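You operate a simulated robot arm through the tools that you are given. There is no shell and no other tool. Be economical: measure what you need, move in short steps, check, and stop when the job is done.

You are at the controls of a simulated two-armed robot. One attempt, no reset.

TASK
Fetch the square yellow block and set it on the open shelf of the ply counter. Put the wood block from the top of the paper-covered bench on the orange template. Take the red clamp and put it on the red template. Put one of the dowels from the top of the sanding table on the open bay of the sanding table. Do these in any order.

It is judged by the outcome, as a careful person would: the job done as asked, and still so three seconds after it is handed in. It fails if anything else is knocked over, pushed out of place, dropped, spilled or broken.

THE ROBOT
Two 7-joint arms with fingered hands on one trunk, on a base that drives. Base frame: it is fixed to the floor where the robot stands at the start and does not move with it; the origin is under the middle of the robot, x ahead of it, y to its left, z up; the surface under the hand at the start is at about z = 0.902. Lengths are in m, angles in rad, forces in N, time in s.
The left shoulder is at the start at [0.053, 0.173, 1.254], the right one opposite. With the tool pointing down near the work surface each hand reaches from about 0.36 to 0.76 m from the robot's upright axis, wherever it stands, measured 20 degrees to its own side. Places, roughly: dowel (6x2x2 cm) [6.9, -4, 0.9]; dowel (9x3x3 cm) [7, -4.1, 0.9]; open bay of the sanding table [6.9, -4, 0.3]; open shelf of the ply counter [-2.1, 0.5, 0.5]; orange template [1, 1, 1]; red clamp [1, -2.5, 1]; red template [0.5, 1.25, 1]; square yellow block (11x11x6 cm) [0.5, 0.1, 0.9]; wood block (12x5x3 cm) [0.5, 0.9, 0.9]. Payload 3.5 kg a hand.
The TCP of each hand is the grasp point between the finger pads, 0.03 m short of the fingertips. In the tool frame z runs along the fingers and y along their closing line. The gripper opens to 0.104 m. The gripper's body begins 0.035 m behind the TCP. The gripper is a hand of 3 fingers: y runs from the thumb to the fingers, the wrist lies at [-0.015, -0.104, -0.178] in the tool frame, and closing takes about 1.5 s.
Orientation is that of the tool frame in the base frame, as a unit quaternion [w, x, y, z]. With the fingers straight down and the wrist toward the robot, the tool's x, y and z point along [0, 1, 0], [1, 0, 0] and [0, 0, -1] of the base frame.

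THE INTERFACE
- The arms move only by the tool send_rows. It takes "left_plan", "right_plan" or both (then of equal length, played together; a hand with none holds still); each is a list of rows, each an object (a shift or turn left out is 0, a gripper value left out holds the last) with "xyz": the shift along the tool's x, y, z in m, a list of three; "rotation": the turn, a rotation vector about the tool's x, y, z in rad, a list of three; "hand": the closure, from 0 (fully open) to 1 (shut). In form: [{"xyz": [tx, ty, tz], "rotation": [wx, wy, wz], "hand": hand}, ...]. A call has 1 to 8 rows; each row is the pose to reach, as a shift and turn from the pose commanded when the call began, along the tool's axes at that moment. Rows are played at 5 a second. More than 0.05 m and 0.15 rad between two rows, or a gripper value outside its range, and nothing of the call is played. Where a pose cannot be reached the arm comes as near as it can. A force on the tool above 40 N (or 10 N above the force at the start of the call, whichever is more), or a blocked arm, ends the call early, and 0.2 s more pass. Each finger travels about 0.072 m/s and halts on what it meets, pressing with about 32 N; the grip force reading is that of the motor and also rises with nothing between the fingers. The clock runs only during rows and for 0.2 s after the last one: add rows that repeat a pose to give the fingers time. It gives the time, the measured TCP pose, the force on the tool (base axes), the opening and the grip force at its end, in the units of the frame above (readings bear some noise), with the torque about the TCP (base axes, N m) and any sound that the robot's microphone picked up.
- Cameras (640 x 400 px; columns grow to the right, rows downward): "scene" is now at [0.1352, 0.0203, 1.4279]; the picture's right is [0.24, -0.97, 0.00], its down [-0.56, -0.14, -0.82] and it looks along [0.79, 0.20, -0.58] (base axes); focal length 256 px, centre (320, 200). "left" rides on the left gripper at [-0.064, -0.094, -0.117] in its tool frame; the picture's right is [-0.72, -0.33, 0.61], its down [0.64, -0.65, 0.40] and it looks along [0.27, 0.68, 0.68] (tool axes); focal length 238 px, centre (320, 200). "right" rides on the right gripper at [0.064, -0.094, -0.117] in its tool frame; the picture's right is [-0.72, 0.33, -0.61], its down [-0.64, -0.65, 0.40] and it looks along [-0.27, 0.68, 0.68] (tool axes); focal length 238 px, centre (320, 200). There is no depth. A picture from a camera that has moved, and an enlarged one, comes with that camera's place and axes in the base frame and with its lens.
- capture(camera): a new picture of that camera. It takes no simulated time.
- slide_trunk(by): slides the trunk up (or, below 0, down) by that many m; the arms and the scene camera ride with it, the base frame stays. It gives what a move gives, with no picture.
- drive_base(legs): drives the robot by 1 to 6 legs, each [ahead, left, turn to the left] in m, m and rad, along the robot's own axes; the way and the turn of a leg run together, so that a leg with both is an arc; at most 1.5 m and 3.142 rad a leg. The arms and the cameras ride along, it lands a little off, and it stops where it bumps. It gives what a move gives.
- grasp_type(shape, hand): the hand has 3 fingers and takes this shape, open, in about a second: jaw (thumb against the fingers, like two jaws); tri (thumb and two fingers); tip (a fingertip pinch); poke (one finger out to press); point (the index stretched); flat (the hand flat); cup (the hand cupped); fist (a fist). The gripper value then closes the fingers along that shape, each until it touches; the sizes above hold for jaw. It gives what a move gives, with no picture.
- turn_head(pan, tilt): turns the head with the scene camera to pan (to the left, within 1.501 rad either way) and tilt (down, from -0.506 to 1.204), counted from straight ahead of the robot. It gives what a move gives.
- enlarge(camera, box): a new picture of the part [left, top, right, bottom] of that camera's present view, enlarged. It takes no simulated time.
- close_job(): hands the job in; it is judged then, once.

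Work in short steps. Places have to be worked out from the pictures, the camera data and where the tool is seen: move nearer, look again, correct. Check each grasp and each placing, and mend what went wrong. You have 165 turns and 138 pictures in all, those below and enlarged ones among them. Open the grippers and draw the arms clear of the work before you hand the job in, unless the task says otherwise; then end with one line.

The tools are called as name(argument=value, ...) on one line, values as JSON. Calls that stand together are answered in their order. send_rows: Moves the arms, as the interface text tells. Its arguments: {"type":"object","properties":{"left_plan":{"type":"array","items":{"type":"object","properties":{"xyz":{"type":"array","items":{"type":"number"}},"rotation":{"type":"array","items":{"type":"number"}},"hand":{"type":"number"}}}},"right_plan":{"type":"array","items":{"type":"object","properties":{"xyz":{"type":"array","items":{"type":"number"}},"rotation":{"type":"array","items":{"type":"number"}},"hand":{"type":"number"}}}}},"required":[]} The other tools are called the same way: slide_trunk (by) slides the trunk up or down; grasp_type (shape, hand) gives the hand a shape; drive_base (legs) drives the base; turn_head (pan, tilt) turns the head that bears the scene camera; capture (camera) takes a picture; enlarge (camera, box) takes an enlarged picture of a part of a camera's view; close_job () hands the job in.

At the start:

```text
time_s: 0.0
left_position: [0.4683, 0.2391, 1.2418]
left_tcp_rot: [0.0, 0.707, 0.707, 0.0]
left_contact_force: [-0.6, -0.8, -0.9]
left_torque: [-0.02, -0.02, 0.02]
left_grip_width: 0.1036
left_gripper_force: 0.0
left_shape: jaw
right_position: [0.5445, -0.1212, 1.1814]
right_tcp_rot: [0.0, 0.707, 0.707, 0.0]
right_contact_force: [-0.4, 0.4, -0.2]
right_torque: [-0.02, 0.0, 0.03]
right_grip_width: 0.1037
right_gripper_force: 0.1
right_shape: jaw
trunk travel left (down, up): [-0.35, 0.404]
robot x, y, heading: [0.0002, -0.0023, -0.003]
head pan, tilt: [0.246, 0.618]
```

scene: 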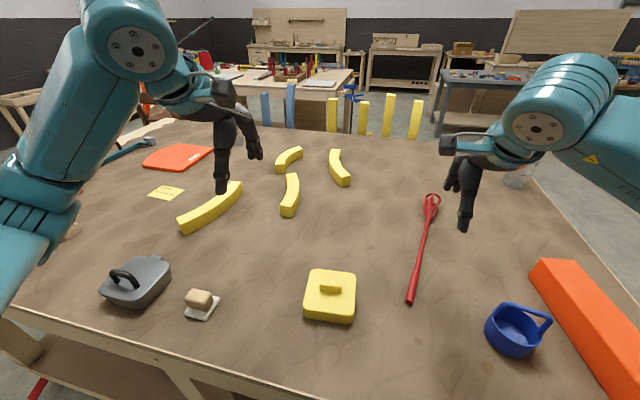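
right: 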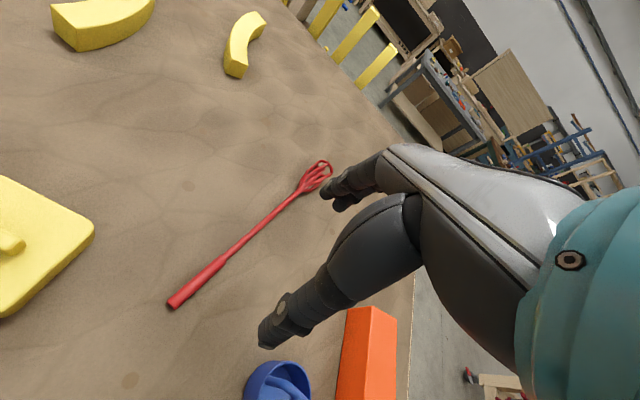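
left: 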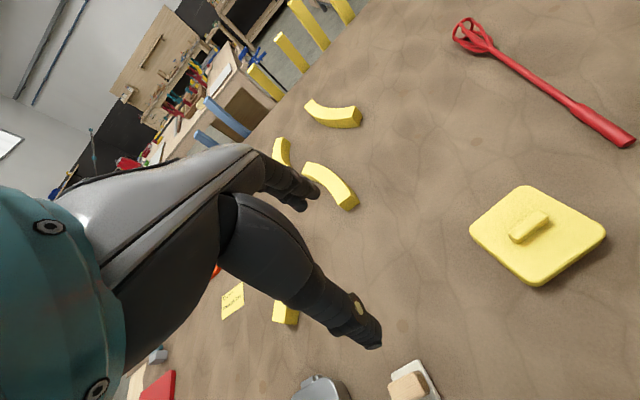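

The pictures show the yellow block near [0.47, 0.08] and an orange plate near [1.03, 0.92]. I turn the head left to see the wood block and the red template.

turn_head(pan=1.1, tilt=0.6)

capture(camera="scene")

turn_head(pan=-1.0, tilt=0.3)

capture(camera="scene")

```text
time_s: 1.2
left_position: [0.4696, 0.2409, 1.2416]
left_tcp_rot: [0.0, 0.707, 0.707, 0.0]
left_contact_force: [-0.5, 0.4, -0.1]
left_torque: [0.05, 0.04, 0.0]
left_grip_width: 0.1037
left_gripper_force: 0.0
left_shape: jaw
right_position: [0.5458, -0.1212, 1.1807]
right_tcp_rot: [0.0, 0.707, 0.707, 0.0]
right_contact_force: [0.1, 0.2, -1.4]
right_torque: [0.01, 0.03, 0.02]
right_grip_width: 0.1037
right_gripper_force: 0.0
right_shape: jaw
trunk travel left (down, up): [-0.35, 0.404]
robot x, y, heading: [-0.0018, -0.0006, -0.0]
head pan, tilt: [1.1, 0.6]
```

```text
134 pictures are left
camera scene: at [0.0902, 0.0775, 1.4294], right [0.89, -0.45, 0.0], down [-0.26, -0.5, -0.83], along [0.38, 0.73, -0.56], focal length 256 px, centre (320, 200)
```

scene: 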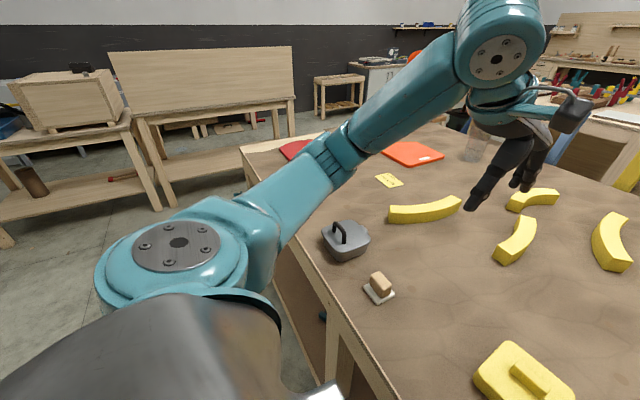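

```text
time_s: 3.2
left_position: [0.4678, 0.2399, 1.2417]
left_tcp_rot: [0.0, 0.707, 0.707, 0.0]
left_contact_force: [0.4, -0.4, 0.3]
left_torque: [-0.01, 0.03, -0.01]
left_grip_width: 0.1037
left_gripper_force: 0.1
left_shape: jaw
right_position: [0.5455, -0.1213, 1.1814]
right_tcp_rot: [0.0, 0.707, 0.707, 0.0]
right_contact_force: [0.0, 0.5, -0.1]
right_torque: [0.0, 0.03, 0.0]
right_grip_width: 0.1035
right_gripper_force: 0.1
right_shape: jaw
trunk travel left (down, up): [-0.35, 0.404]
robot x, y, heading: [0.0001, 0.0007, 0.001]
head pan, tilt: [-1.0, 0.3]
```

```text
133 pictures are left
camera scene: at [0.1005, -0.0797, 1.4569], right [-0.84, -0.54, 0.0], down [-0.16, 0.25, -0.96], along [0.52, -0.8, -0.3], focal length 256 px, centre (320, 200)
```

scene: 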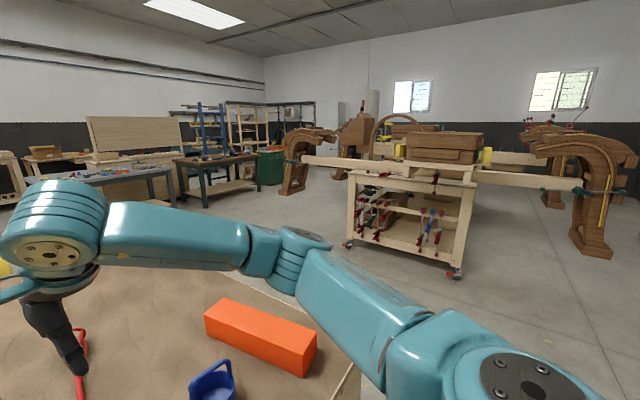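

The red template is near [0.55, 1.23], and the clamp cart is off to the right. I slide left along the bench by 0.3 m so that the yellow block lies on the right hand's side.

drive_base(legs=[[0, 0.3, 0]])

turn_head(pan=-0.3, tilt=0.9)

enlarge(camera="scene", box=[160, 100, 480, 300])

capture(camera="right")

```text
time_s: 5.2
left_position: [0.4674, 0.5435, 1.2412]
left_tcp_rot: [-0.001, 0.706, 0.708, 0.0]
left_contact_force: [-0.4, -0.3, -0.2]
left_torque: [0.02, -0.01, 0.0]
left_grip_width: 0.1038
left_gripper_force: 0.2
left_shape: jaw
right_position: [0.5466, 0.181, 1.1811]
right_tcp_rot: [0.0, 0.706, 0.708, 0.001]
right_contact_force: [0.5, -0.1, -0.1]
right_torque: [-0.03, -0.01, 0.03]
right_grip_width: 0.1036
right_gripper_force: 0.0
right_shape: jaw
trunk travel left (down, up): [-0.35, 0.404]
robot x, y, heading: [0.0007, 0.2969, 0.002]
head pan, tilt: [-1.0, 0.3]
```

```text
time_s: 6.3
left_position: [0.4678, 0.5417, 1.2415]
left_tcp_rot: [0.0, 0.705, 0.709, 0.0]
left_contact_force: [-1.0, 0.1, -0.2]
left_torque: [0.03, -0.04, -0.03]
left_grip_width: 0.1035
left_gripper_force: 0.0
left_shape: jaw
right_position: [0.5454, 0.1803, 1.1813]
right_tcp_rot: [-0.001, 0.706, 0.708, 0.001]
right_contact_force: [-0.1, -0.7, -1.0]
right_torque: [-0.02, 0.01, 0.05]
right_grip_width: 0.1033
right_gripper_force: 0.1
right_shape: jaw
trunk travel left (down, up): [-0.35, 0.404]
robot x, y, heading: [-0.0024, 0.2977, 0.003]
head pan, tilt: [-0.3, 0.901]
```

```text
2.00 times, centred on (320, 200) of scene
camera zoom: at [0.1218, 0.2769, 1.4047], right [-0.29, -0.96, 0.0], down [-0.75, 0.23, -0.62], along [0.59, -0.18, -0.78], focal length 512 px, centre (320, 200)
```

zoom: 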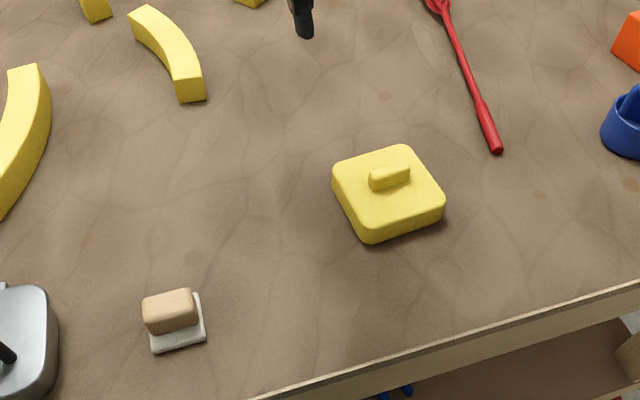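

```text
131 pictures are left
camera right: at [0.4503, 0.2436, 1.2983], right [0.33, -0.72, 0.61], down [-0.65, -0.64, -0.4], along [0.68, -0.27, -0.68], focal length 238 px, centre (320, 200)
```

right: 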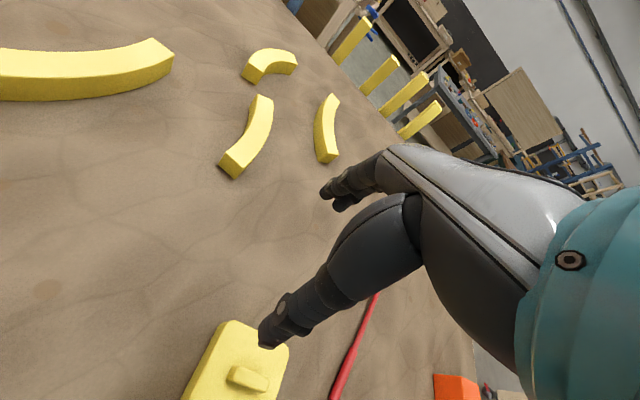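

The handle of the yellow block is at about [0.472, 0.086, 0.955] and runs nearly along y, so the present tool orientation closes across it. I move the right hand above it.

send_rows(right_plan=[{"xyz": [-0.03, -0.024, 0]}, {"xyz": [-0.06, -0.048, 0.02]}, {"xyz": [-0.094, -0.073, 0.04]}, {"xyz": [-0.094, -0.073, 0.08]}, {"xyz": [-0.094, -0.073, 0.12]}, {"xyz": [-0.094, -0.073, 0.14], "hand": 0.3}, {"xyz": [-0.094, -0.073, 0.14], "hand": 0.3}])

capture(camera="right")

enlarge(camera="scene", box=[220, 80, 460, 230])

```text
time_s: 7.9
left_position: [0.4672, 0.5417, 1.2423]
left_tcp_rot: [-0.001, 0.706, 0.708, 0.0]
left_contact_force: [-0.9, 0.2, 0.9]
left_torque: [0.02, -0.03, 0.01]
left_grip_width: 0.1037
left_gripper_force: 0.1
left_shape: jaw
right_position: [0.4722, 0.0865, 1.0428]
right_tcp_rot: [0.0, 0.706, 0.708, -0.001]
right_contact_force: [0.0, -0.5, -1.0]
right_torque: [0.01, -0.01, 0.02]
right_grip_width: 0.0731
right_gripper_force: 0.1
right_shape: jaw
trunk travel left (down, up): [-0.35, 0.404]
robot x, y, heading: [-0.0001, 0.2997, 0.001]
head pan, tilt: [-0.3, 0.901]
```

```text
130 pictures are left
camera right: at [0.3761, 0.1502, 1.16], right [0.33, -0.72, 0.61], down [-0.65, -0.64, -0.4], along [0.68, -0.27, -0.68], focal length 238 px, centre (320, 200)
```

right: 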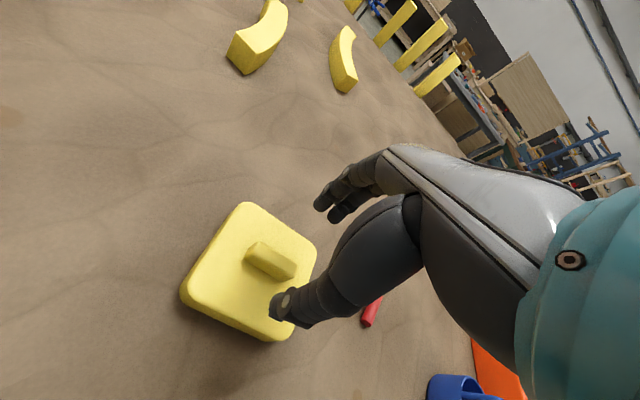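

```text
2.67 times, centred on (340, 155) of scene
camera zoom: at [0.1216, 0.2769, 1.4047], right [-0.29, -0.96, 0.0], down [-0.75, 0.23, -0.62], along [0.59, -0.18, -0.78], focal length 683 px, centre (267, 320)
```

zoom: 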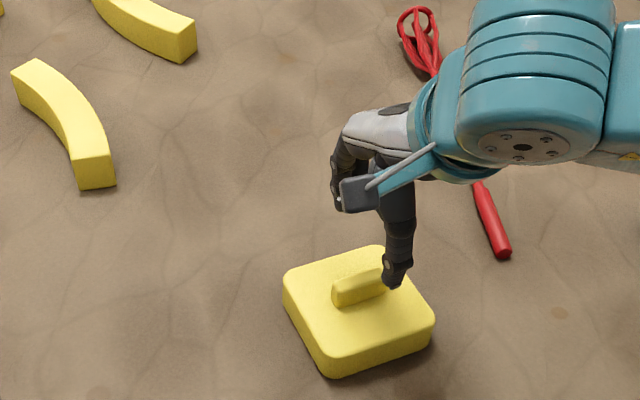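

The hand is centred over the handle. I go down to TCP z of about 0.977, with the fingertips just above the block's body, and close.

send_rows(right_plan=[{"xyz": [0, 0.002, 0.03]}, {"xyz": [0, 0.002, 0.05]}, {"xyz": [0, 0.002, 0.065]}, {"xyz": [0, 0.002, 0.065]}])

capture(camera="right")

enlarge(camera="scene", box=[280, 130, 400, 205])

```text
time_s: 8.9
left_position: [0.4668, 0.5412, 1.2414]
left_tcp_rot: [0.0, 0.706, 0.708, 0.0]
left_contact_force: [0.0, -0.7, -0.4]
left_torque: [-0.02, 0.01, -0.03]
left_grip_width: 0.1032
left_gripper_force: 0.0
left_shape: jaw
right_position: [0.4745, 0.0866, 0.9767]
right_tcp_rot: [-0.001, 0.707, 0.707, 0.0]
right_contact_force: [-0.8, -0.6, -0.3]
right_torque: [-0.03, 0.03, 0.02]
right_grip_width: 0.0733
right_gripper_force: 0.1
right_shape: jaw
trunk travel left (down, up): [-0.35, 0.404]
robot x, y, heading: [-0.0015, 0.3011, 0.001]
head pan, tilt: [-0.3, 0.901]
```

```text
128 pictures are left
camera right: at [0.3798, 0.1505, 1.0943], right [0.33, -0.72, 0.61], down [-0.65, -0.64, -0.4], along [0.68, -0.27, -0.68], focal length 238 px, centre (320, 200)
```

right: 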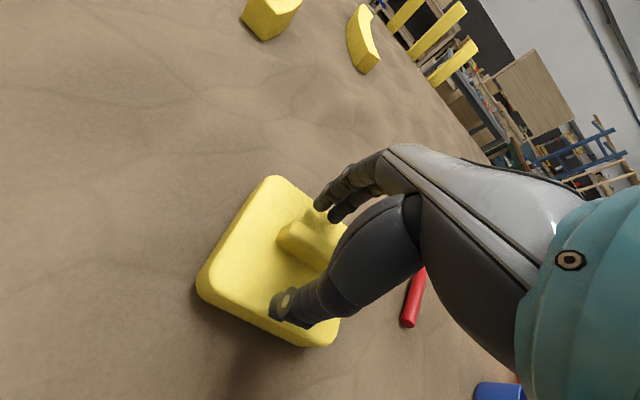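

```text
5.33 times, centred on (340, 168) of scene
camera zoom: at [0.1217, 0.277, 1.4047], right [-0.29, -0.96, 0.0], down [-0.75, 0.23, -0.62], along [0.59, -0.18, -0.78], focal length 1366 px, centre (213, 373)
```

zoom: 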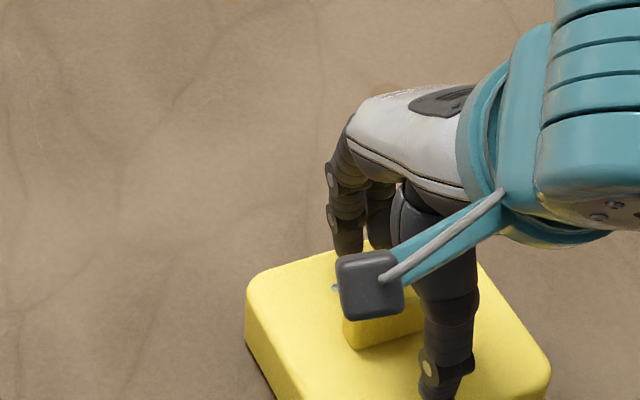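

The fingers straddle the handle with no contact yet. I drop 5 mm more, close, and then test with a small lift.

send_rows(right_plan=[{"xyz": [0, 0, 0.005]}, {"xyz": [0, 0, 0.005], "hand": 1}, {"xyz": [0, 0, 0.005], "hand": 1}, {"xyz": [0, 0, 0.005], "hand": 1}, {"xyz": [0, 0, 0.005], "hand": 1}, {"xyz": [0, 0, 0.005], "hand": 1}, {"xyz": [0, 0, 0.005], "hand": 1}, {"xyz": [0, 0, 0.005], "hand": 1}])

send_rows(right_plan=[{"xyz": [0, 0, -0.01]}, {"xyz": [0, 0, -0.03]}, {"xyz": [0, 0, -0.03]}])

capture(camera="right")

enlarge(camera="scene", box=[280, 130, 400, 205])

```text
time_s: 10.7
left_position: [0.4678, 0.5419, 1.2434]
left_tcp_rot: [0.0, 0.706, 0.708, 0.0]
left_contact_force: [-0.9, 1.5, -0.3]
left_torque: [0.02, -0.01, -0.01]
left_grip_width: 0.1039
left_gripper_force: 0.2
left_shape: jaw
right_position: [0.4741, 0.0874, 0.9716]
right_tcp_rot: [0.0, 0.707, 0.707, 0.0]
right_contact_force: [0.9, 0.1, 0.3]
right_torque: [0.0, -0.02, -0.01]
right_grip_width: 0.0123
right_gripper_force: 31.6
right_shape: jaw
trunk travel left (down, up): [-0.35, 0.404]
robot x, y, heading: [0.0004, 0.3009, -0.002]
head pan, tilt: [-0.3, 0.901]
```

```text
time_s: 11.5
left_position: [0.4679, 0.5416, 1.242]
left_tcp_rot: [0.0, 0.707, 0.708, 0.0]
left_contact_force: [0.2, 0.3, -0.3]
left_torque: [0.01, -0.03, -0.02]
left_grip_width: 0.1038
left_gripper_force: 0.0
left_shape: jaw
right_position: [0.4746, 0.0865, 1.0026]
right_tcp_rot: [0.0, 0.706, 0.708, 0.0]
right_contact_force: [-0.1, 0.0, -1.0]
right_torque: [0.0, -0.01, 0.01]
right_grip_width: 0.012
right_gripper_force: 32.1
right_shape: jaw
trunk travel left (down, up): [-0.35, 0.404]
robot x, y, heading: [-0.0025, 0.3027, 0.002]
head pan, tilt: [-0.3, 0.901]
```

```text
126 pictures are left
camera right: at [0.3802, 0.15, 1.1192], right [0.33, -0.72, 0.61], down [-0.65, -0.64, -0.4], along [0.68, -0.27, -0.68], focal length 238 px, centre (320, 200)
```

right: 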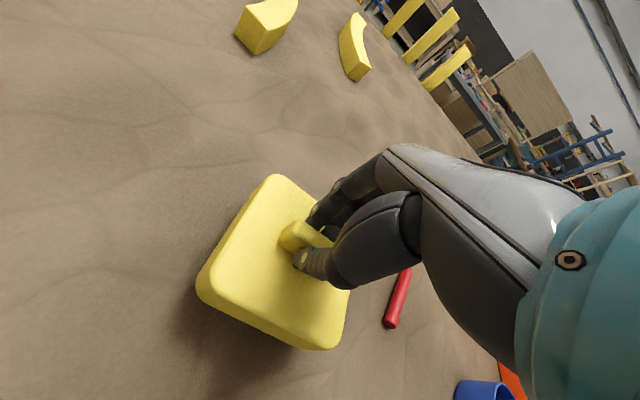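

```text
5.33 times, centred on (340, 168) of scene
camera zoom: at [0.122, 0.2768, 1.4046], right [-0.29, -0.96, 0.0], down [-0.75, 0.23, -0.62], along [0.59, -0.18, -0.78], focal length 1366 px, centre (213, 373)
```

zoom: 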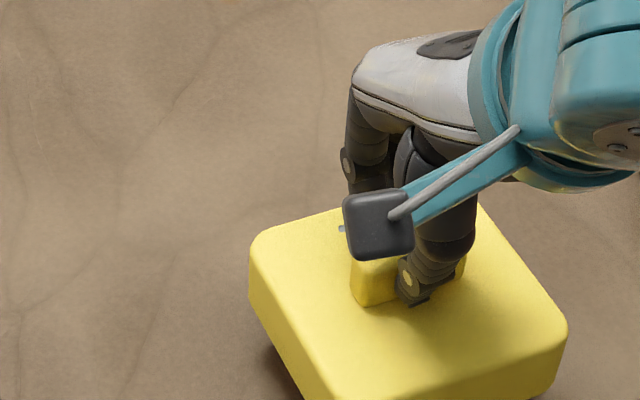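

The yellow block is held and lifted. I raise it high, move 0.4 m left, and look for the wood block.

send_rows(right_plan=[{"xyz": [0, 0, -0.05]}, {"xyz": [0, 0, -0.1]}, {"xyz": [0, 0, -0.15]}, {"xyz": [0, 0, -0.2]}])

drive_base(legs=[[0, 0.4, 0]])

turn_head(pan=0.4, tilt=0.8)

capture(camera="scene")

capture(camera="left")

```text
time_s: 12.5
left_position: [0.4674, 0.5422, 1.2422]
left_tcp_rot: [-0.001, 0.705, 0.709, 0.0]
left_contact_force: [0.1, -0.1, -0.7]
left_torque: [0.0, 0.02, 0.03]
left_grip_width: 0.1034
left_gripper_force: 0.0
left_shape: jaw
right_position: [0.4726, 0.0854, 1.2022]
right_tcp_rot: [0.0, 0.706, 0.708, 0.0]
right_contact_force: [0.0, -0.3, -1.7]
right_torque: [0.0, 0.01, 0.02]
right_grip_width: 0.0118
right_gripper_force: 31.6
right_shape: jaw
trunk travel left (down, up): [-0.35, 0.404]
robot x, y, heading: [0.0012, 0.3013, 0.006]
head pan, tilt: [-0.3, 0.901]
```

```text
time_s: 14.9
left_position: [0.4668, 0.9319, 1.2409]
left_tcp_rot: [0.0, 0.706, 0.708, 0.0]
left_contact_force: [0.3, -0.2, 0.0]
left_torque: [0.01, -0.02, -0.01]
left_grip_width: 0.1038
left_gripper_force: 0.0
left_shape: jaw
right_position: [0.4719, 0.4775, 1.202]
right_tcp_rot: [0.0, 0.706, 0.708, 0.0]
right_contact_force: [-1.1, -0.3, -2.3]
right_torque: [-0.03, -0.02, 0.0]
right_grip_width: 0.012
right_gripper_force: 31.8
right_shape: jaw
trunk travel left (down, up): [-0.35, 0.404]
robot x, y, heading: [-0.0003, 0.6902, 0.001]
head pan, tilt: [-0.3, 0.901]
```

```text
time_s: 16.0
left_position: [0.4675, 0.9321, 1.2426]
left_tcp_rot: [0.0, 0.706, 0.708, -0.001]
left_contact_force: [0.4, -0.7, -0.4]
left_torque: [0.01, 0.0, 0.02]
left_grip_width: 0.1036
left_gripper_force: 0.2
left_shape: jaw
right_position: [0.4715, 0.4766, 1.2026]
right_tcp_rot: [-0.001, 0.706, 0.708, 0.0]
right_contact_force: [0.1, -0.9, -2.8]
right_torque: [0.03, 0.04, 0.01]
right_grip_width: 0.0121
right_gripper_force: 31.6
right_shape: jaw
trunk travel left (down, up): [-0.35, 0.404]
robot x, y, heading: [-0.0007, 0.6899, 0.0]
head pan, tilt: [0.4, 0.799]
```

```text
124 pictures are left
camera scene: at [0.123, 0.7208, 1.4125], right [0.39, -0.92, 0.0], down [-0.66, -0.28, -0.7], along [0.64, 0.27, -0.72], focal length 256 px, centre (320, 200)
```

scene: 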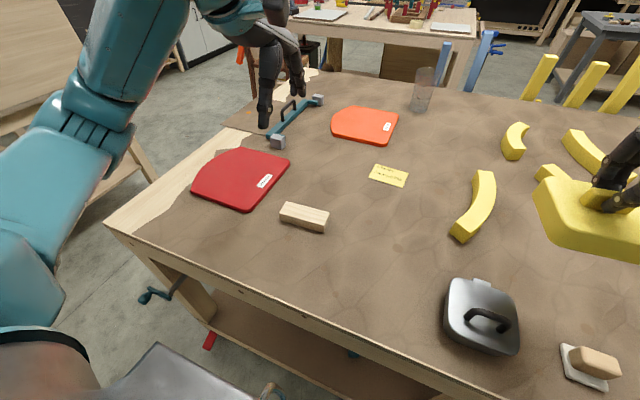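

```text
123 pictures are left
camera left: at [0.3727, 0.8674, 1.3589], right [-0.32, -0.72, -0.61], down [-0.65, 0.64, -0.4], along [0.68, 0.27, -0.68], focal length 238 px, centre (320, 200)
```

left: 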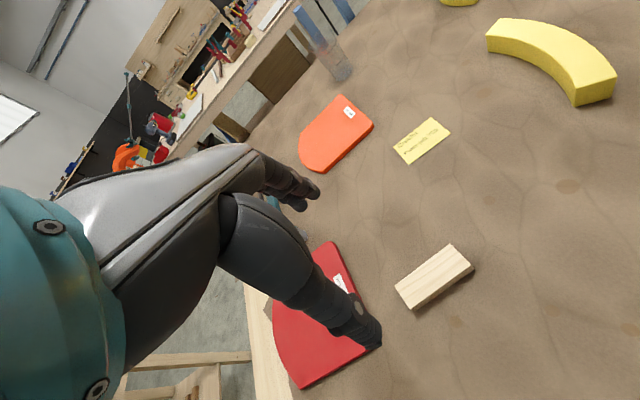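

The wood block is at about [0.495, 0.918], long axis close to y, rotated about 7°. I move the left hand above it with a slight turn.

send_rows(left_plan=[{"xyz": [-0.012, 0.028, 0.02], "rotation": [0, 0, -0.12]}, {"xyz": [-0.012, 0.028, 0.065], "rotation": [0, 0, -0.12]}, {"xyz": [-0.012, 0.028, 0.11], "rotation": [0, 0, -0.12]}, {"xyz": [-0.012, 0.028, 0.155], "rotation": [0, 0, -0.12]}, {"xyz": [-0.012, 0.028, 0.2], "rotation": [0, 0, -0.12]}, {"xyz": [-0.012, 0.028, 0.24], "rotation": [0, 0, -0.12]}, {"xyz": [-0.012, 0.028, 0.24], "rotation": [0, 0, -0.12]}])

capture(camera="left")

enlarge(camera="scene", box=[220, 150, 380, 250])

```text
time_s: 17.6
left_position: [0.4928, 0.9214, 1.0002]
left_tcp_rot: [0.0, 0.663, 0.749, 0.0]
left_contact_force: [0.3, 0.0, -0.4]
left_torque: [-0.03, -0.03, 0.02]
left_grip_width: 0.1037
left_gripper_force: 0.1
left_shape: jaw
right_position: [0.4728, 0.4764, 1.2029]
right_tcp_rot: [0.0, 0.706, 0.708, 0.0]
right_contact_force: [-0.3, -0.5, -2.0]
right_torque: [-0.01, 0.0, 0.0]
right_grip_width: 0.0121
right_gripper_force: 32.3
right_shape: jaw
trunk travel left (down, up): [-0.35, 0.404]
robot x, y, heading: [-0.0061, 0.6901, -0.001]
head pan, tilt: [0.4, 0.799]
```

```text
122 pictures are left
camera left: at [0.4071, 0.8456, 1.1164], right [-0.24, -0.75, -0.61], down [-0.73, 0.56, -0.4], along [0.65, 0.35, -0.68], focal length 238 px, centre (320, 200)
```

left: 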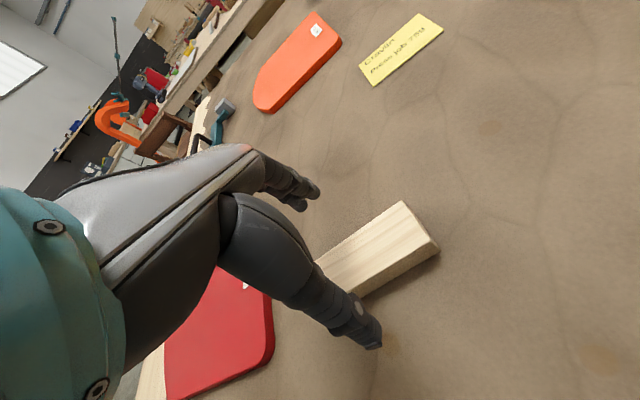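

```text
4.00 times, centred on (300, 200) of scene
camera zoom: at [0.123, 0.7208, 1.4126], right [0.39, -0.92, 0.0], down [-0.66, -0.28, -0.7], along [0.64, 0.27, -0.72], focal length 1024 px, centre (400, 200)
```

zoom: 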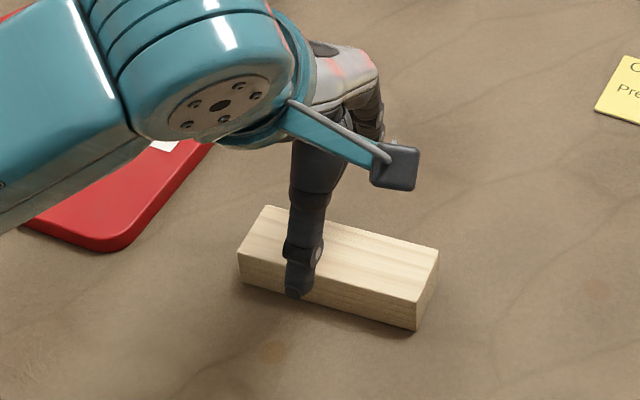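

The block centre is at [0.494, 0.918] and its yaw is only about 3.5°. I turn back slightly, descend, and close.

send_rows(left_plan=[{"xyz": [-0.002, 0.001, 0.02], "rotation": [0, 0, 0.06]}, {"xyz": [-0.002, 0.001, 0.045], "rotation": [0, 0, 0.06]}, {"xyz": [-0.002, 0.001, 0.062], "rotation": [0, 0, 0.06]}, {"xyz": [-0.002, 0.001, 0.062], "rotation": [0, 0, 0.06], "hand": 0}])

send_rows(left_plan=[{"hand": 1}, {"hand": 1}, {"hand": 1}, {"hand": 1}, {"hand": 1}, {"hand": 1}, {"hand": 1}])

capture(camera="left")

```text
time_s: 18.6
left_position: [0.4962, 0.9197, 0.9394]
left_tcp_rot: [0.0, 0.684, 0.729, 0.0]
left_contact_force: [-0.5, 0.1, 0.9]
left_torque: [0.02, 0.0, 0.03]
left_grip_width: 0.1034
left_gripper_force: 0.1
left_shape: jaw
right_position: [0.4716, 0.4765, 1.2017]
right_tcp_rot: [-0.001, 0.706, 0.708, 0.0]
right_contact_force: [-0.4, 0.5, -1.7]
right_torque: [-0.03, 0.0, -0.01]
right_grip_width: 0.0123
right_gripper_force: 32.2
right_shape: jaw
trunk travel left (down, up): [-0.35, 0.404]
robot x, y, heading: [0.0001, 0.6916, 0.001]
head pan, tilt: [0.4, 0.799]
```

```text
time_s: 20.2
left_position: [0.4955, 0.9188, 0.9393]
left_tcp_rot: [0.0, 0.684, 0.729, 0.0]
left_contact_force: [-0.1, 0.0, -0.2]
left_torque: [-0.01, -0.01, 0.01]
left_grip_width: 0.0392
left_gripper_force: 32.3
left_shape: jaw
right_position: [0.4717, 0.4759, 1.2015]
right_tcp_rot: [0.001, 0.706, 0.708, -0.001]
right_contact_force: [-0.9, 0.3, -2.6]
right_torque: [-0.01, 0.02, -0.05]
right_grip_width: 0.0122
right_gripper_force: 32.1
right_shape: jaw
trunk travel left (down, up): [-0.35, 0.404]
robot x, y, heading: [-0.005, 0.6915, 0.005]
head pan, tilt: [0.4, 0.799]
```

```text
120 pictures are left
camera left: at [0.4054, 0.849, 1.0559], right [-0.28, -0.74, -0.61], down [-0.69, 0.6, -0.4], along [0.67, 0.31, -0.68], focal length 238 px, centre (320, 200)
```

left: 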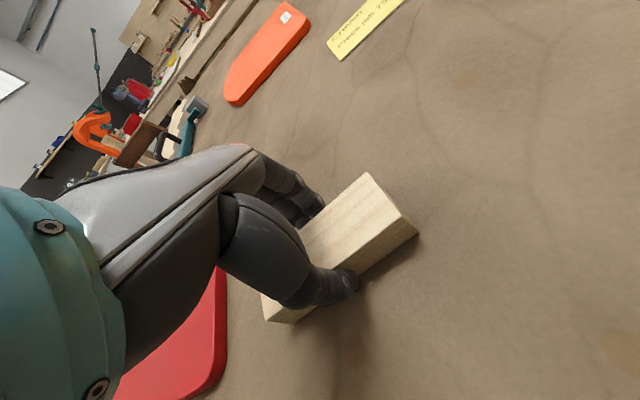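

The grip is on at 0.039 m. I lift the wood block high, then drive back and round to the bench's left end.

send_rows(left_plan=[{"xyz": [0, 0, -0.04]}, {"xyz": [0, 0, -0.09]}, {"xyz": [0, 0, -0.14]}, {"xyz": [0, 0, -0.19]}, {"xyz": [0, 0, -0.24]}, {"xyz": [0, 0, -0.24]}])

capture(camera="left")

turn_head(pan=1.4, tilt=0.5)

capture(camera="scene")

```text
time_s: 21.6
left_position: [0.4957, 0.9191, 1.1781]
left_tcp_rot: [0.0, 0.685, 0.729, -0.001]
left_contact_force: [0.9, -0.2, 0.0]
left_torque: [0.0, 0.03, 0.03]
left_grip_width: 0.0391
left_gripper_force: 32.1
left_shape: jaw
right_position: [0.4727, 0.4775, 1.202]
right_tcp_rot: [0.0, 0.707, 0.708, 0.0]
right_contact_force: [-0.2, -0.6, -1.8]
right_torque: [0.02, 0.02, 0.02]
right_grip_width: 0.0121
right_gripper_force: 32.6
right_shape: jaw
trunk travel left (down, up): [-0.35, 0.404]
robot x, y, heading: [-0.0014, 0.6913, 0.0]
head pan, tilt: [0.4, 0.799]
```

```text
119 pictures are left
camera left: at [0.4058, 0.8498, 1.2961], right [-0.28, -0.74, -0.61], down [-0.69, 0.6, -0.4], along [0.66, 0.31, -0.68], focal length 238 px, centre (320, 200)
```

left: 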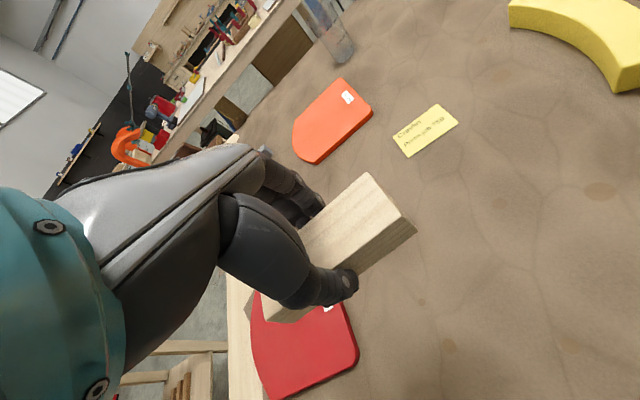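

```text
time_s: 22.9
left_position: [0.4955, 0.9193, 1.1791]
left_tcp_rot: [0.0, 0.685, 0.729, 0.001]
left_contact_force: [-0.5, -0.2, -1.4]
left_torque: [0.01, 0.01, -0.03]
left_grip_width: 0.0392
left_gripper_force: 31.9
left_shape: jaw
right_position: [0.473, 0.4765, 1.2015]
right_tcp_rot: [0.0, 0.707, 0.708, 0.0]
right_contact_force: [-0.6, 0.2, -1.6]
right_torque: [0.05, -0.01, 0.01]
right_grip_width: 0.0118
right_gripper_force: 31.8
right_shape: jaw
trunk travel left (down, up): [-0.35, 0.404]
robot x, y, heading: [0.0006, 0.6891, 0.004]
head pan, tilt: [1.4, 0.499]
```

```text
118 pictures are left
camera scene: at [0.0642, 0.779, 1.4385], right [0.99, -0.17, 0.0], down [-0.08, -0.47, -0.88], along [0.15, 0.87, -0.48], focal length 256 px, centre (320, 200)
```

scene: 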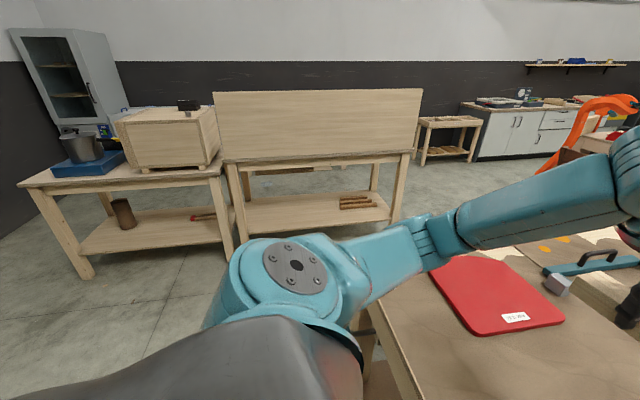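

The aisle beyond the bench's left end is about 1.3 m wide and clear. I drive round to it.

drive_base(legs=[[-0.35, 0, 0], [0, 1.11, 0], [0, 0, -1.571]])

turn_head(pan=0.9, tilt=0.5)

capture(camera="scene")

```text
time_s: 34.2
left_position: [-0.1262, 1.2911, 1.1795]
left_tcp_rot: [0.0, 1.0, 0.027, 0.0]
left_contact_force: [1.1, -0.2, -1.1]
left_torque: [0.01, 0.01, -0.02]
left_grip_width: 0.0388
left_gripper_force: 31.8
left_shape: jaw
right_position: [-0.5698, 1.318, 1.2019]
right_tcp_rot: [-0.001, 1.0, -0.004, -0.001]
right_contact_force: [0.0, 0.3, -1.3]
right_torque: [0.01, 0.0, 0.0]
right_grip_width: 0.0123
right_gripper_force: 32.0
right_shape: jaw
trunk travel left (down, up): [-0.35, 0.404]
robot x, y, heading: [-0.3471, 1.7886, -1.574]
head pan, tilt: [1.4, 0.499]
```

```text
time_s: 35.1
left_position: [-0.1275, 1.2912, 1.1796]
left_tcp_rot: [0.001, 1.0, 0.027, 0.0]
left_contact_force: [0.1, 0.2, -0.8]
left_torque: [0.03, -0.01, -0.01]
left_grip_width: 0.0389
left_gripper_force: 32.2
left_shape: jaw
right_position: [-0.5697, 1.3194, 1.2026]
right_tcp_rot: [0.0, 1.0, -0.004, 0.0]
right_contact_force: [0.0, 0.4, -2.1]
right_torque: [0.01, -0.05, 0.01]
right_grip_width: 0.012
right_gripper_force: 32.0
right_shape: jaw
trunk travel left (down, up): [-0.35, 0.404]
robot x, y, heading: [-0.3531, 1.7907, -1.574]
head pan, tilt: [0.901, 0.499]
```

```text
117 pictures are left
camera scene: at [-0.2832, 1.6797, 1.4385], right [-0.62, -0.78, 0.0], down [-0.37, 0.3, -0.88], along [0.69, -0.55, -0.48], focal length 256 px, centre (320, 200)
```

scene: 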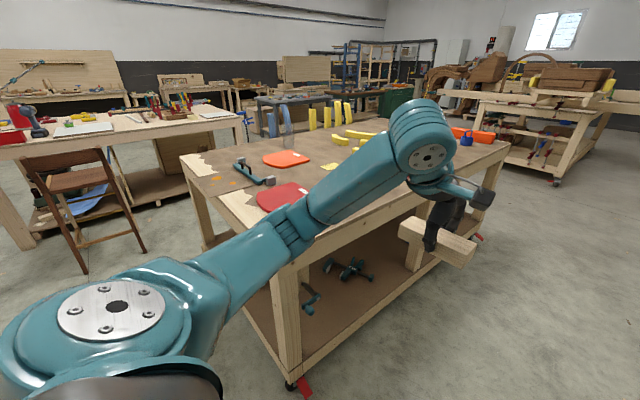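

The way along the bench's left end is clear, with the chair at x of about 2. I drive sideways 1.2 m so the left hand lines up with the orange template.

drive_base(legs=[[0, 1.2, 0]])

turn_head(pan=0.15, tilt=0.75)

capture(camera="scene")

```text
time_s: 41.3
left_position: [1.0864, 1.2904, 1.1791]
left_tcp_rot: [0.0, 1.0, 0.031, -0.001]
left_contact_force: [0.4, 0.5, -1.2]
left_torque: [0.0, 0.0, 0.02]
left_grip_width: 0.0387
left_gripper_force: 32.3
left_shape: jaw
right_position: [0.6445, 1.315, 1.201]
right_tcp_rot: [0.0, 1.0, 0.001, 0.0]
right_contact_force: [0.4, -0.3, -2.0]
right_torque: [0.02, 0.02, -0.03]
right_grip_width: 0.0117
right_gripper_force: 32.5
right_shape: jaw
trunk travel left (down, up): [-0.35, 0.404]
robot x, y, heading: [0.8597, 1.789, -1.571]
head pan, tilt: [0.901, 0.499]
```

```text
time_s: 42.4
left_position: [1.0865, 1.2905, 1.1797]
left_tcp_rot: [0.001, 1.0, 0.03, 0.001]
left_contact_force: [0.4, -0.4, 0.2]
left_torque: [-0.01, -0.02, 0.0]
left_grip_width: 0.0388
left_gripper_force: 31.6
left_shape: jaw
right_position: [0.6441, 1.3145, 1.2019]
right_tcp_rot: [0.001, 1.0, 0.0, 0.0]
right_contact_force: [0.4, 0.0, -1.1]
right_torque: [0.02, -0.01, -0.01]
right_grip_width: 0.012
right_gripper_force: 31.8
right_shape: jaw
trunk travel left (down, up): [-0.35, 0.404]
robot x, y, heading: [0.8585, 1.7861, -1.574]
head pan, tilt: [0.15, 0.75]
```

```text
116 pictures are left
camera scene: at [0.8692, 1.6517, 1.4166], right [-0.99, -0.15, 0.0], down [-0.1, 0.67, -0.73], along [0.11, -0.72, -0.68], focal length 256 px, centre (320, 200)
```

scene: 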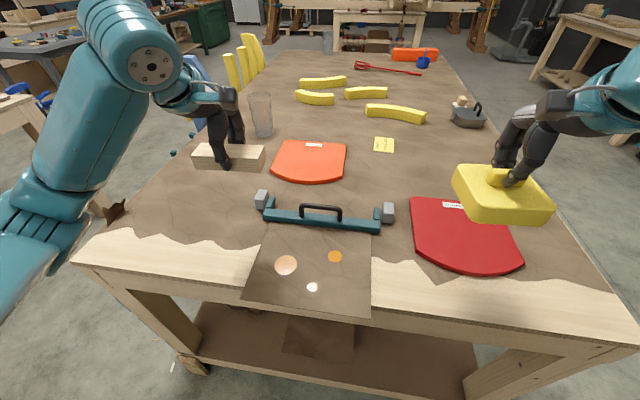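

The orange template is centred near [1.01, 0.92] and is about 0.24 m across. I drive 0.135 m forward to bring it within reach.

drive_base(legs=[[0.135, 0, 0]])

```text
time_s: 43.7
left_position: [1.088, 1.154, 1.1773]
left_tcp_rot: [-0.001, 1.0, 0.031, -0.001]
left_contact_force: [0.6, -0.4, -0.4]
left_torque: [0.01, 0.0, -0.04]
left_grip_width: 0.0389
left_gripper_force: 32.0
left_shape: jaw
right_position: [0.646, 1.1775, 1.203]
right_tcp_rot: [-0.001, 1.0, 0.0, 0.001]
right_contact_force: [-0.8, -0.4, -1.3]
right_torque: [0.01, -0.02, 0.02]
right_grip_width: 0.0116
right_gripper_force: 31.6
right_shape: jaw
trunk travel left (down, up): [-0.35, 0.404]
robot x, y, heading: [0.8622, 1.6511, -1.567]
head pan, tilt: [0.15, 0.75]
```

I carry the block over the template, staying high.

send_rows(left_plan=[{"xyz": [-0.018, 0.043, 0]}, {"xyz": [-0.036, 0.086, 0]}, {"xyz": [-0.054, 0.129, 0]}, {"xyz": [-0.072, 0.172, 0.01]}, {"xyz": [-0.089, 0.214, 0.03]}, {"xyz": [-0.089, 0.214, 0.075]}, {"xyz": [-0.089, 0.214, 0.12]}, {"xyz": [-0.089, 0.214, 0.15]}])

capture(camera="scene")

capture(camera="left")

```text
time_s: 45.5
left_position: [1.0109, 0.9333, 1.0272]
left_tcp_rot: [0.0, 1.0, 0.031, 0.001]
left_contact_force: [0.1, -0.5, -1.7]
left_torque: [-0.02, 0.02, -0.03]
left_grip_width: 0.0386
left_gripper_force: 32.2
left_shape: jaw
right_position: [0.644, 1.1771, 1.2012]
right_tcp_rot: [0.0, 1.0, 0.0, 0.0]
right_contact_force: [-0.6, 0.0, -1.8]
right_torque: [-0.02, 0.02, 0.02]
right_grip_width: 0.0118
right_gripper_force: 31.7
right_shape: jaw
trunk travel left (down, up): [-0.35, 0.404]
robot x, y, heading: [0.8602, 1.6527, -1.565]
head pan, tilt: [0.15, 0.75]
```

```text
115 pictures are left
camera scene: at [0.8695, 1.5159, 1.4165], right [-0.99, -0.15, 0.0], down [-0.1, 0.67, -0.73], along [0.11, -0.72, -0.68], focal length 256 px, centre (320, 200)
```

scene: 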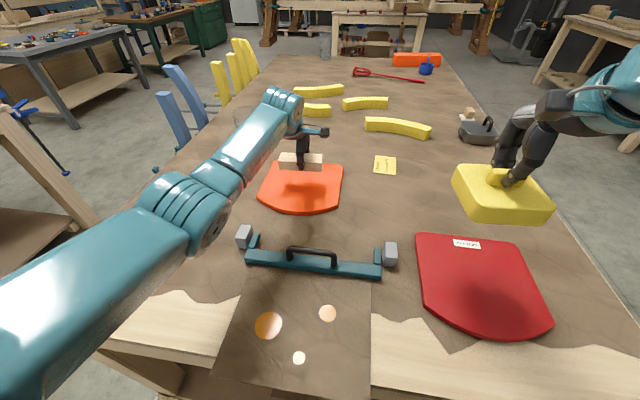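

```text
114 pictures are left
camera left: at [0.9406, 1.0243, 1.1437], right [-0.74, 0.28, -0.61], down [0.6, 0.69, -0.4], along [0.31, -0.67, -0.68], focal length 238 px, centre (320, 200)
```

left: 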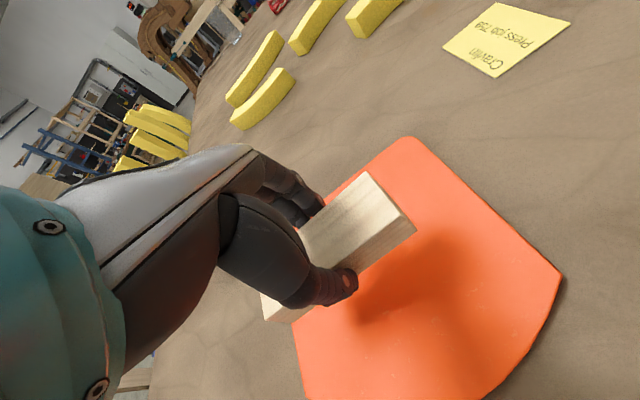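

The block hangs over the template's middle. I lower it slowly until it touches.

send_rows(left_plan=[{"xyz": [0, 0, 0.03]}, {"xyz": [0, 0, 0.055]}, {"xyz": [0, 0, 0.068]}, {"xyz": [0, 0, 0.073]}, {"xyz": [0, 0, 0.073]}])

enlarge(camera="scene", box=[240, 110, 400, 210])

capture(camera="left")

```text
time_s: 46.7
left_position: [1.0116, 0.9362, 0.9556]
left_tcp_rot: [0.001, 1.0, 0.031, -0.001]
left_contact_force: [-0.3, 0.2, -0.6]
left_torque: [-0.03, 0.02, 0.0]
left_grip_width: 0.0385
left_gripper_force: 31.9
left_shape: jaw
right_position: [0.6447, 1.1793, 1.2021]
right_tcp_rot: [0.001, 1.0, 0.0, 0.001]
right_contact_force: [-1.0, -0.2, -2.3]
right_torque: [0.05, 0.02, -0.01]
right_grip_width: 0.0122
right_gripper_force: 31.4
right_shape: jaw
trunk travel left (down, up): [-0.35, 0.404]
robot x, y, heading: [0.86, 1.6508, -1.567]
head pan, tilt: [0.15, 0.75]
```

```text
4.00 times, centred on (320, 160) of scene
camera zoom: at [0.8693, 1.516, 1.4165], right [-0.99, -0.15, 0.0], down [-0.1, 0.67, -0.73], along [0.11, -0.72, -0.68], focal length 1024 px, centre (320, 360)
```

zoom: 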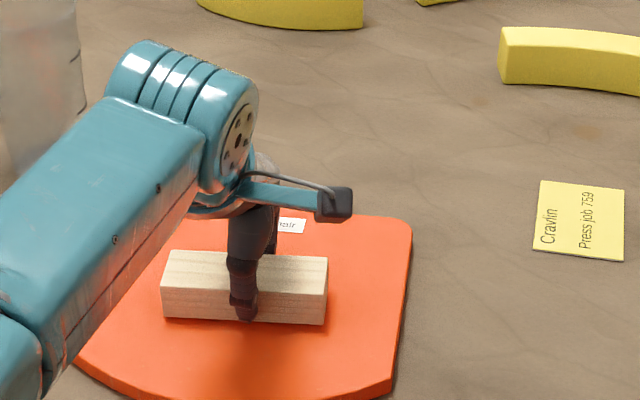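

```text
112 pictures are left
camera left: at [0.9421, 1.0257, 1.0735], right [-0.74, 0.28, -0.61], down [0.6, 0.69, -0.4], along [0.31, -0.67, -0.68], focal length 238 px, centre (320, 200)
```

left: 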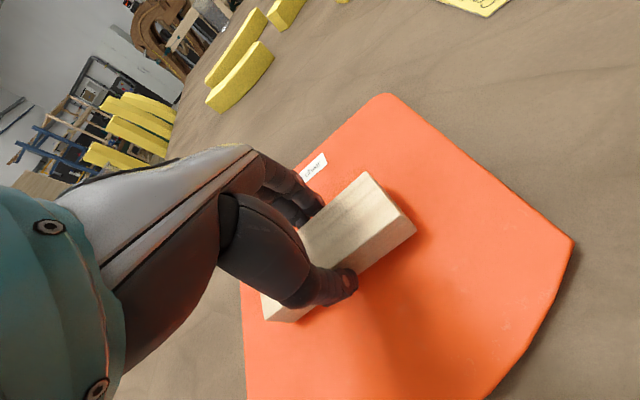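

Nearly touching. I lower further in small steps until the force rises.

send_rows(left_plan=[{"xyz": [0, 0, 0.003]}, {"xyz": [0, 0, 0.005]}, {"xyz": [0, 0, 0.007]}, {"xyz": [0, 0, 0.009]}])

```text
time_s: 47.7
left_position: [1.0116, 0.9364, 0.9516]
left_tcp_rot: [0.004, 1.0, 0.031, 0.001]
left_contact_force: [2.4, 3.0, 20.4]
left_torque: [0.13, -0.06, 0.04]
left_grip_width: 0.0391
left_gripper_force: 31.9
left_shape: jaw
right_position: [0.6433, 1.1814, 1.2028]
right_tcp_rot: [0.001, 1.0, 0.0, 0.0]
right_contact_force: [-0.2, 0.3, -1.9]
right_torque: [0.04, -0.03, -0.02]
right_grip_width: 0.0119
right_gripper_force: 32.2
right_shape: jaw
trunk travel left (down, up): [-0.35, 0.404]
robot x, y, heading: [0.8611, 1.652, -1.571]
head pan, tilt: [0.15, 0.75]
```

The block rests on the template (20 N). I ease up, open, and lift away.

send_rows(left_plan=[{"xyz": [0, 0, -0.005]}, {"xyz": [0, 0, -0.005], "hand": 0.4}, {"xyz": [0, 0, -0.005], "hand": 0.4}, {"xyz": [0, 0, -0.005], "hand": 0}, {"xyz": [0, 0, -0.005], "hand": 0}, {"xyz": [0, 0, -0.04], "hand": 0}, {"xyz": [0, 0, -0.08], "hand": 0}, {"xyz": [0, 0, -0.12], "hand": 0}])

send_rows(left_plan=[{"xyz": [0, -0.03, -0.04]}, {"xyz": [0.02, -0.07, -0.06]}, {"xyz": [0.04, -0.11, -0.08]}, {"xyz": [0.06, -0.15, -0.1]}, {"xyz": [0.08, -0.19, -0.1]}])

enlarge(camera="scene", box=[200, 110, 440, 260])

```text
time_s: 49.5
left_position: [1.0118, 0.9351, 1.0675]
left_tcp_rot: [-0.001, 1.0, 0.031, 0.0]
left_contact_force: [-0.4, -0.3, 0.0]
left_torque: [0.0, -0.02, -0.03]
left_grip_width: 0.1037
left_gripper_force: 0.0
left_shape: jaw
right_position: [0.644, 1.1798, 1.2026]
right_tcp_rot: [0.0, 1.0, 0.0, 0.0]
right_contact_force: [-0.4, -0.1, -2.3]
right_torque: [0.03, 0.03, 0.02]
right_grip_width: 0.012
right_gripper_force: 32.0
right_shape: jaw
trunk travel left (down, up): [-0.35, 0.404]
robot x, y, heading: [0.8621, 1.6527, -1.57]
head pan, tilt: [0.15, 0.75]
```

```text
time_s: 50.7
left_position: [1.0802, 1.1313, 1.169]
left_tcp_rot: [0.0, 1.0, 0.031, 0.0]
left_contact_force: [-0.5, 0.8, 0.4]
left_torque: [-0.03, -0.01, -0.04]
left_grip_width: 0.1038
left_gripper_force: 0.0
left_shape: jaw
right_position: [0.6443, 1.1797, 1.2028]
right_tcp_rot: [0.001, 1.0, 0.0, -0.001]
right_contact_force: [-0.6, -0.8, -1.5]
right_torque: [0.0, 0.0, 0.0]
right_grip_width: 0.012
right_gripper_force: 31.8
right_shape: jaw
trunk travel left (down, up): [-0.35, 0.404]
robot x, y, heading: [0.8595, 1.651, -1.568]
head pan, tilt: [0.15, 0.75]
```

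```text
2.67 times, centred on (320, 185) of scene
camera zoom: at [0.8692, 1.5171, 1.4167], right [-0.99, -0.15, 0.0], down [-0.1, 0.67, -0.73], along [0.11, -0.72, -0.68], focal length 683 px, centre (320, 240)
```

zoom: 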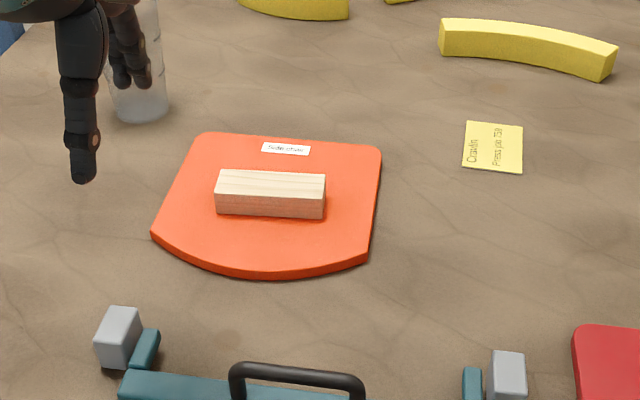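

The wood block sits on the orange template. I back off, return along the bench end, and look toward the ply counter.

drive_base(legs=[[-0.14, 0, 0], [0, -1.3, 0]])

turn_head(pan=-1.45, tilt=0.3)

capture(camera="scene")

turn_head(pan=-0.7, tilt=0.3)

capture(camera="scene")

```text
time_s: 58.1
left_position: [-0.2087, 1.2619, 1.1684]
left_tcp_rot: [0.001, 0.999, 0.04, 0.0]
left_contact_force: [0.1, 0.6, -0.9]
left_torque: [-0.02, 0.0, -0.01]
left_grip_width: 0.1039
left_gripper_force: 0.1
left_shape: jaw
right_position: [-0.6446, 1.3016, 1.2022]
right_tcp_rot: [0.001, 1.0, 0.01, 0.0]
right_contact_force: [-0.2, -0.3, -1.1]
right_torque: [0.0, 0.01, 0.01]
right_grip_width: 0.0121
right_gripper_force: 32.4
right_shape: jaw
trunk travel left (down, up): [-0.35, 0.404]
robot x, y, heading: [-0.44, 1.7792, -1.554]
head pan, tilt: [0.15, 0.75]
```

```text
time_s: 59.8
left_position: [-0.2076, 1.2606, 1.1676]
left_tcp_rot: [0.0, 0.999, 0.04, 0.001]
left_contact_force: [0.3, -0.5, 0.6]
left_torque: [0.0, -0.04, 0.01]
left_grip_width: 0.1038
left_gripper_force: 0.1
left_shape: jaw
right_position: [-0.6449, 1.3019, 1.2017]
right_tcp_rot: [0.0, 1.0, 0.01, 0.0]
right_contact_force: [0.0, 0.6, -2.0]
right_torque: [0.01, -0.01, -0.02]
right_grip_width: 0.0118
right_gripper_force: 31.9
right_shape: jaw
trunk travel left (down, up): [-0.35, 0.404]
robot x, y, heading: [-0.4385, 1.7778, -1.551]
head pan, tilt: [-1.45, 0.3]
```

```text
110 pictures are left
camera scene: at [-0.533, 1.7121, 1.4569], right [-0.14, 0.99, 0.0], down [0.29, 0.04, -0.96], along [-0.95, -0.13, -0.3], focal length 256 px, centre (320, 200)
```

scene: 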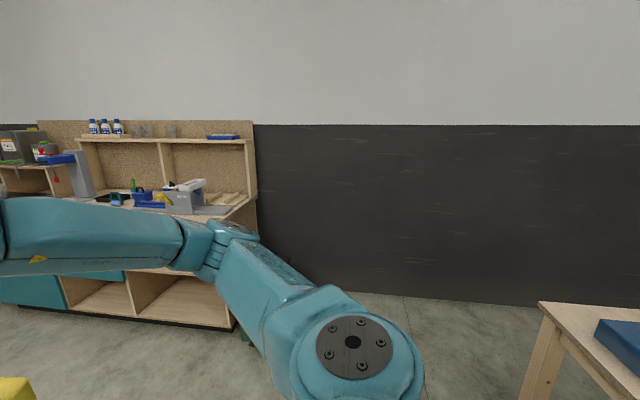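

```text
time_s: 60.9
left_position: [-0.2088, 1.261, 1.1671]
left_tcp_rot: [0.0, 0.999, 0.04, 0.0]
left_contact_force: [-0.3, 0.7, 0.6]
left_torque: [-0.02, 0.0, -0.01]
left_grip_width: 0.1037
left_gripper_force: 0.0
left_shape: jaw
right_position: [-0.6447, 1.301, 1.2014]
right_tcp_rot: [0.0, 1.0, 0.009, 0.0]
right_contact_force: [1.1, 0.0, -2.3]
right_torque: [-0.01, -0.02, 0.01]
right_grip_width: 0.0119
right_gripper_force: 32.2
right_shape: jaw
trunk travel left (down, up): [-0.35, 0.404]
robot x, y, heading: [-0.4399, 1.7812, -1.551]
head pan, tilt: [-0.7, 0.3]
```

```text
109 pictures are left
camera scene: at [-0.4993, 1.6527, 1.4569], right [-0.78, 0.63, 0.0], down [0.19, 0.23, -0.96], along [-0.6, -0.74, -0.3], focal length 256 px, centre (320, 200)
```

scene: 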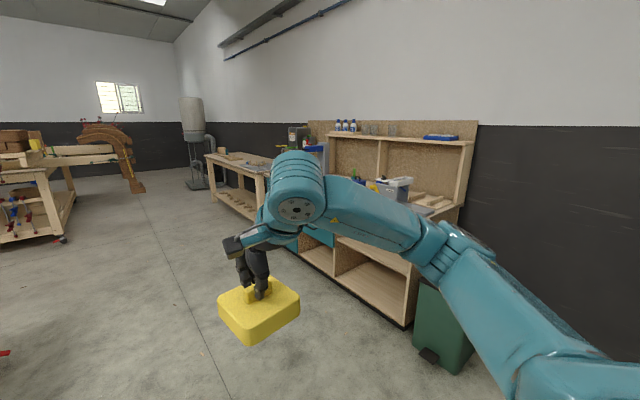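

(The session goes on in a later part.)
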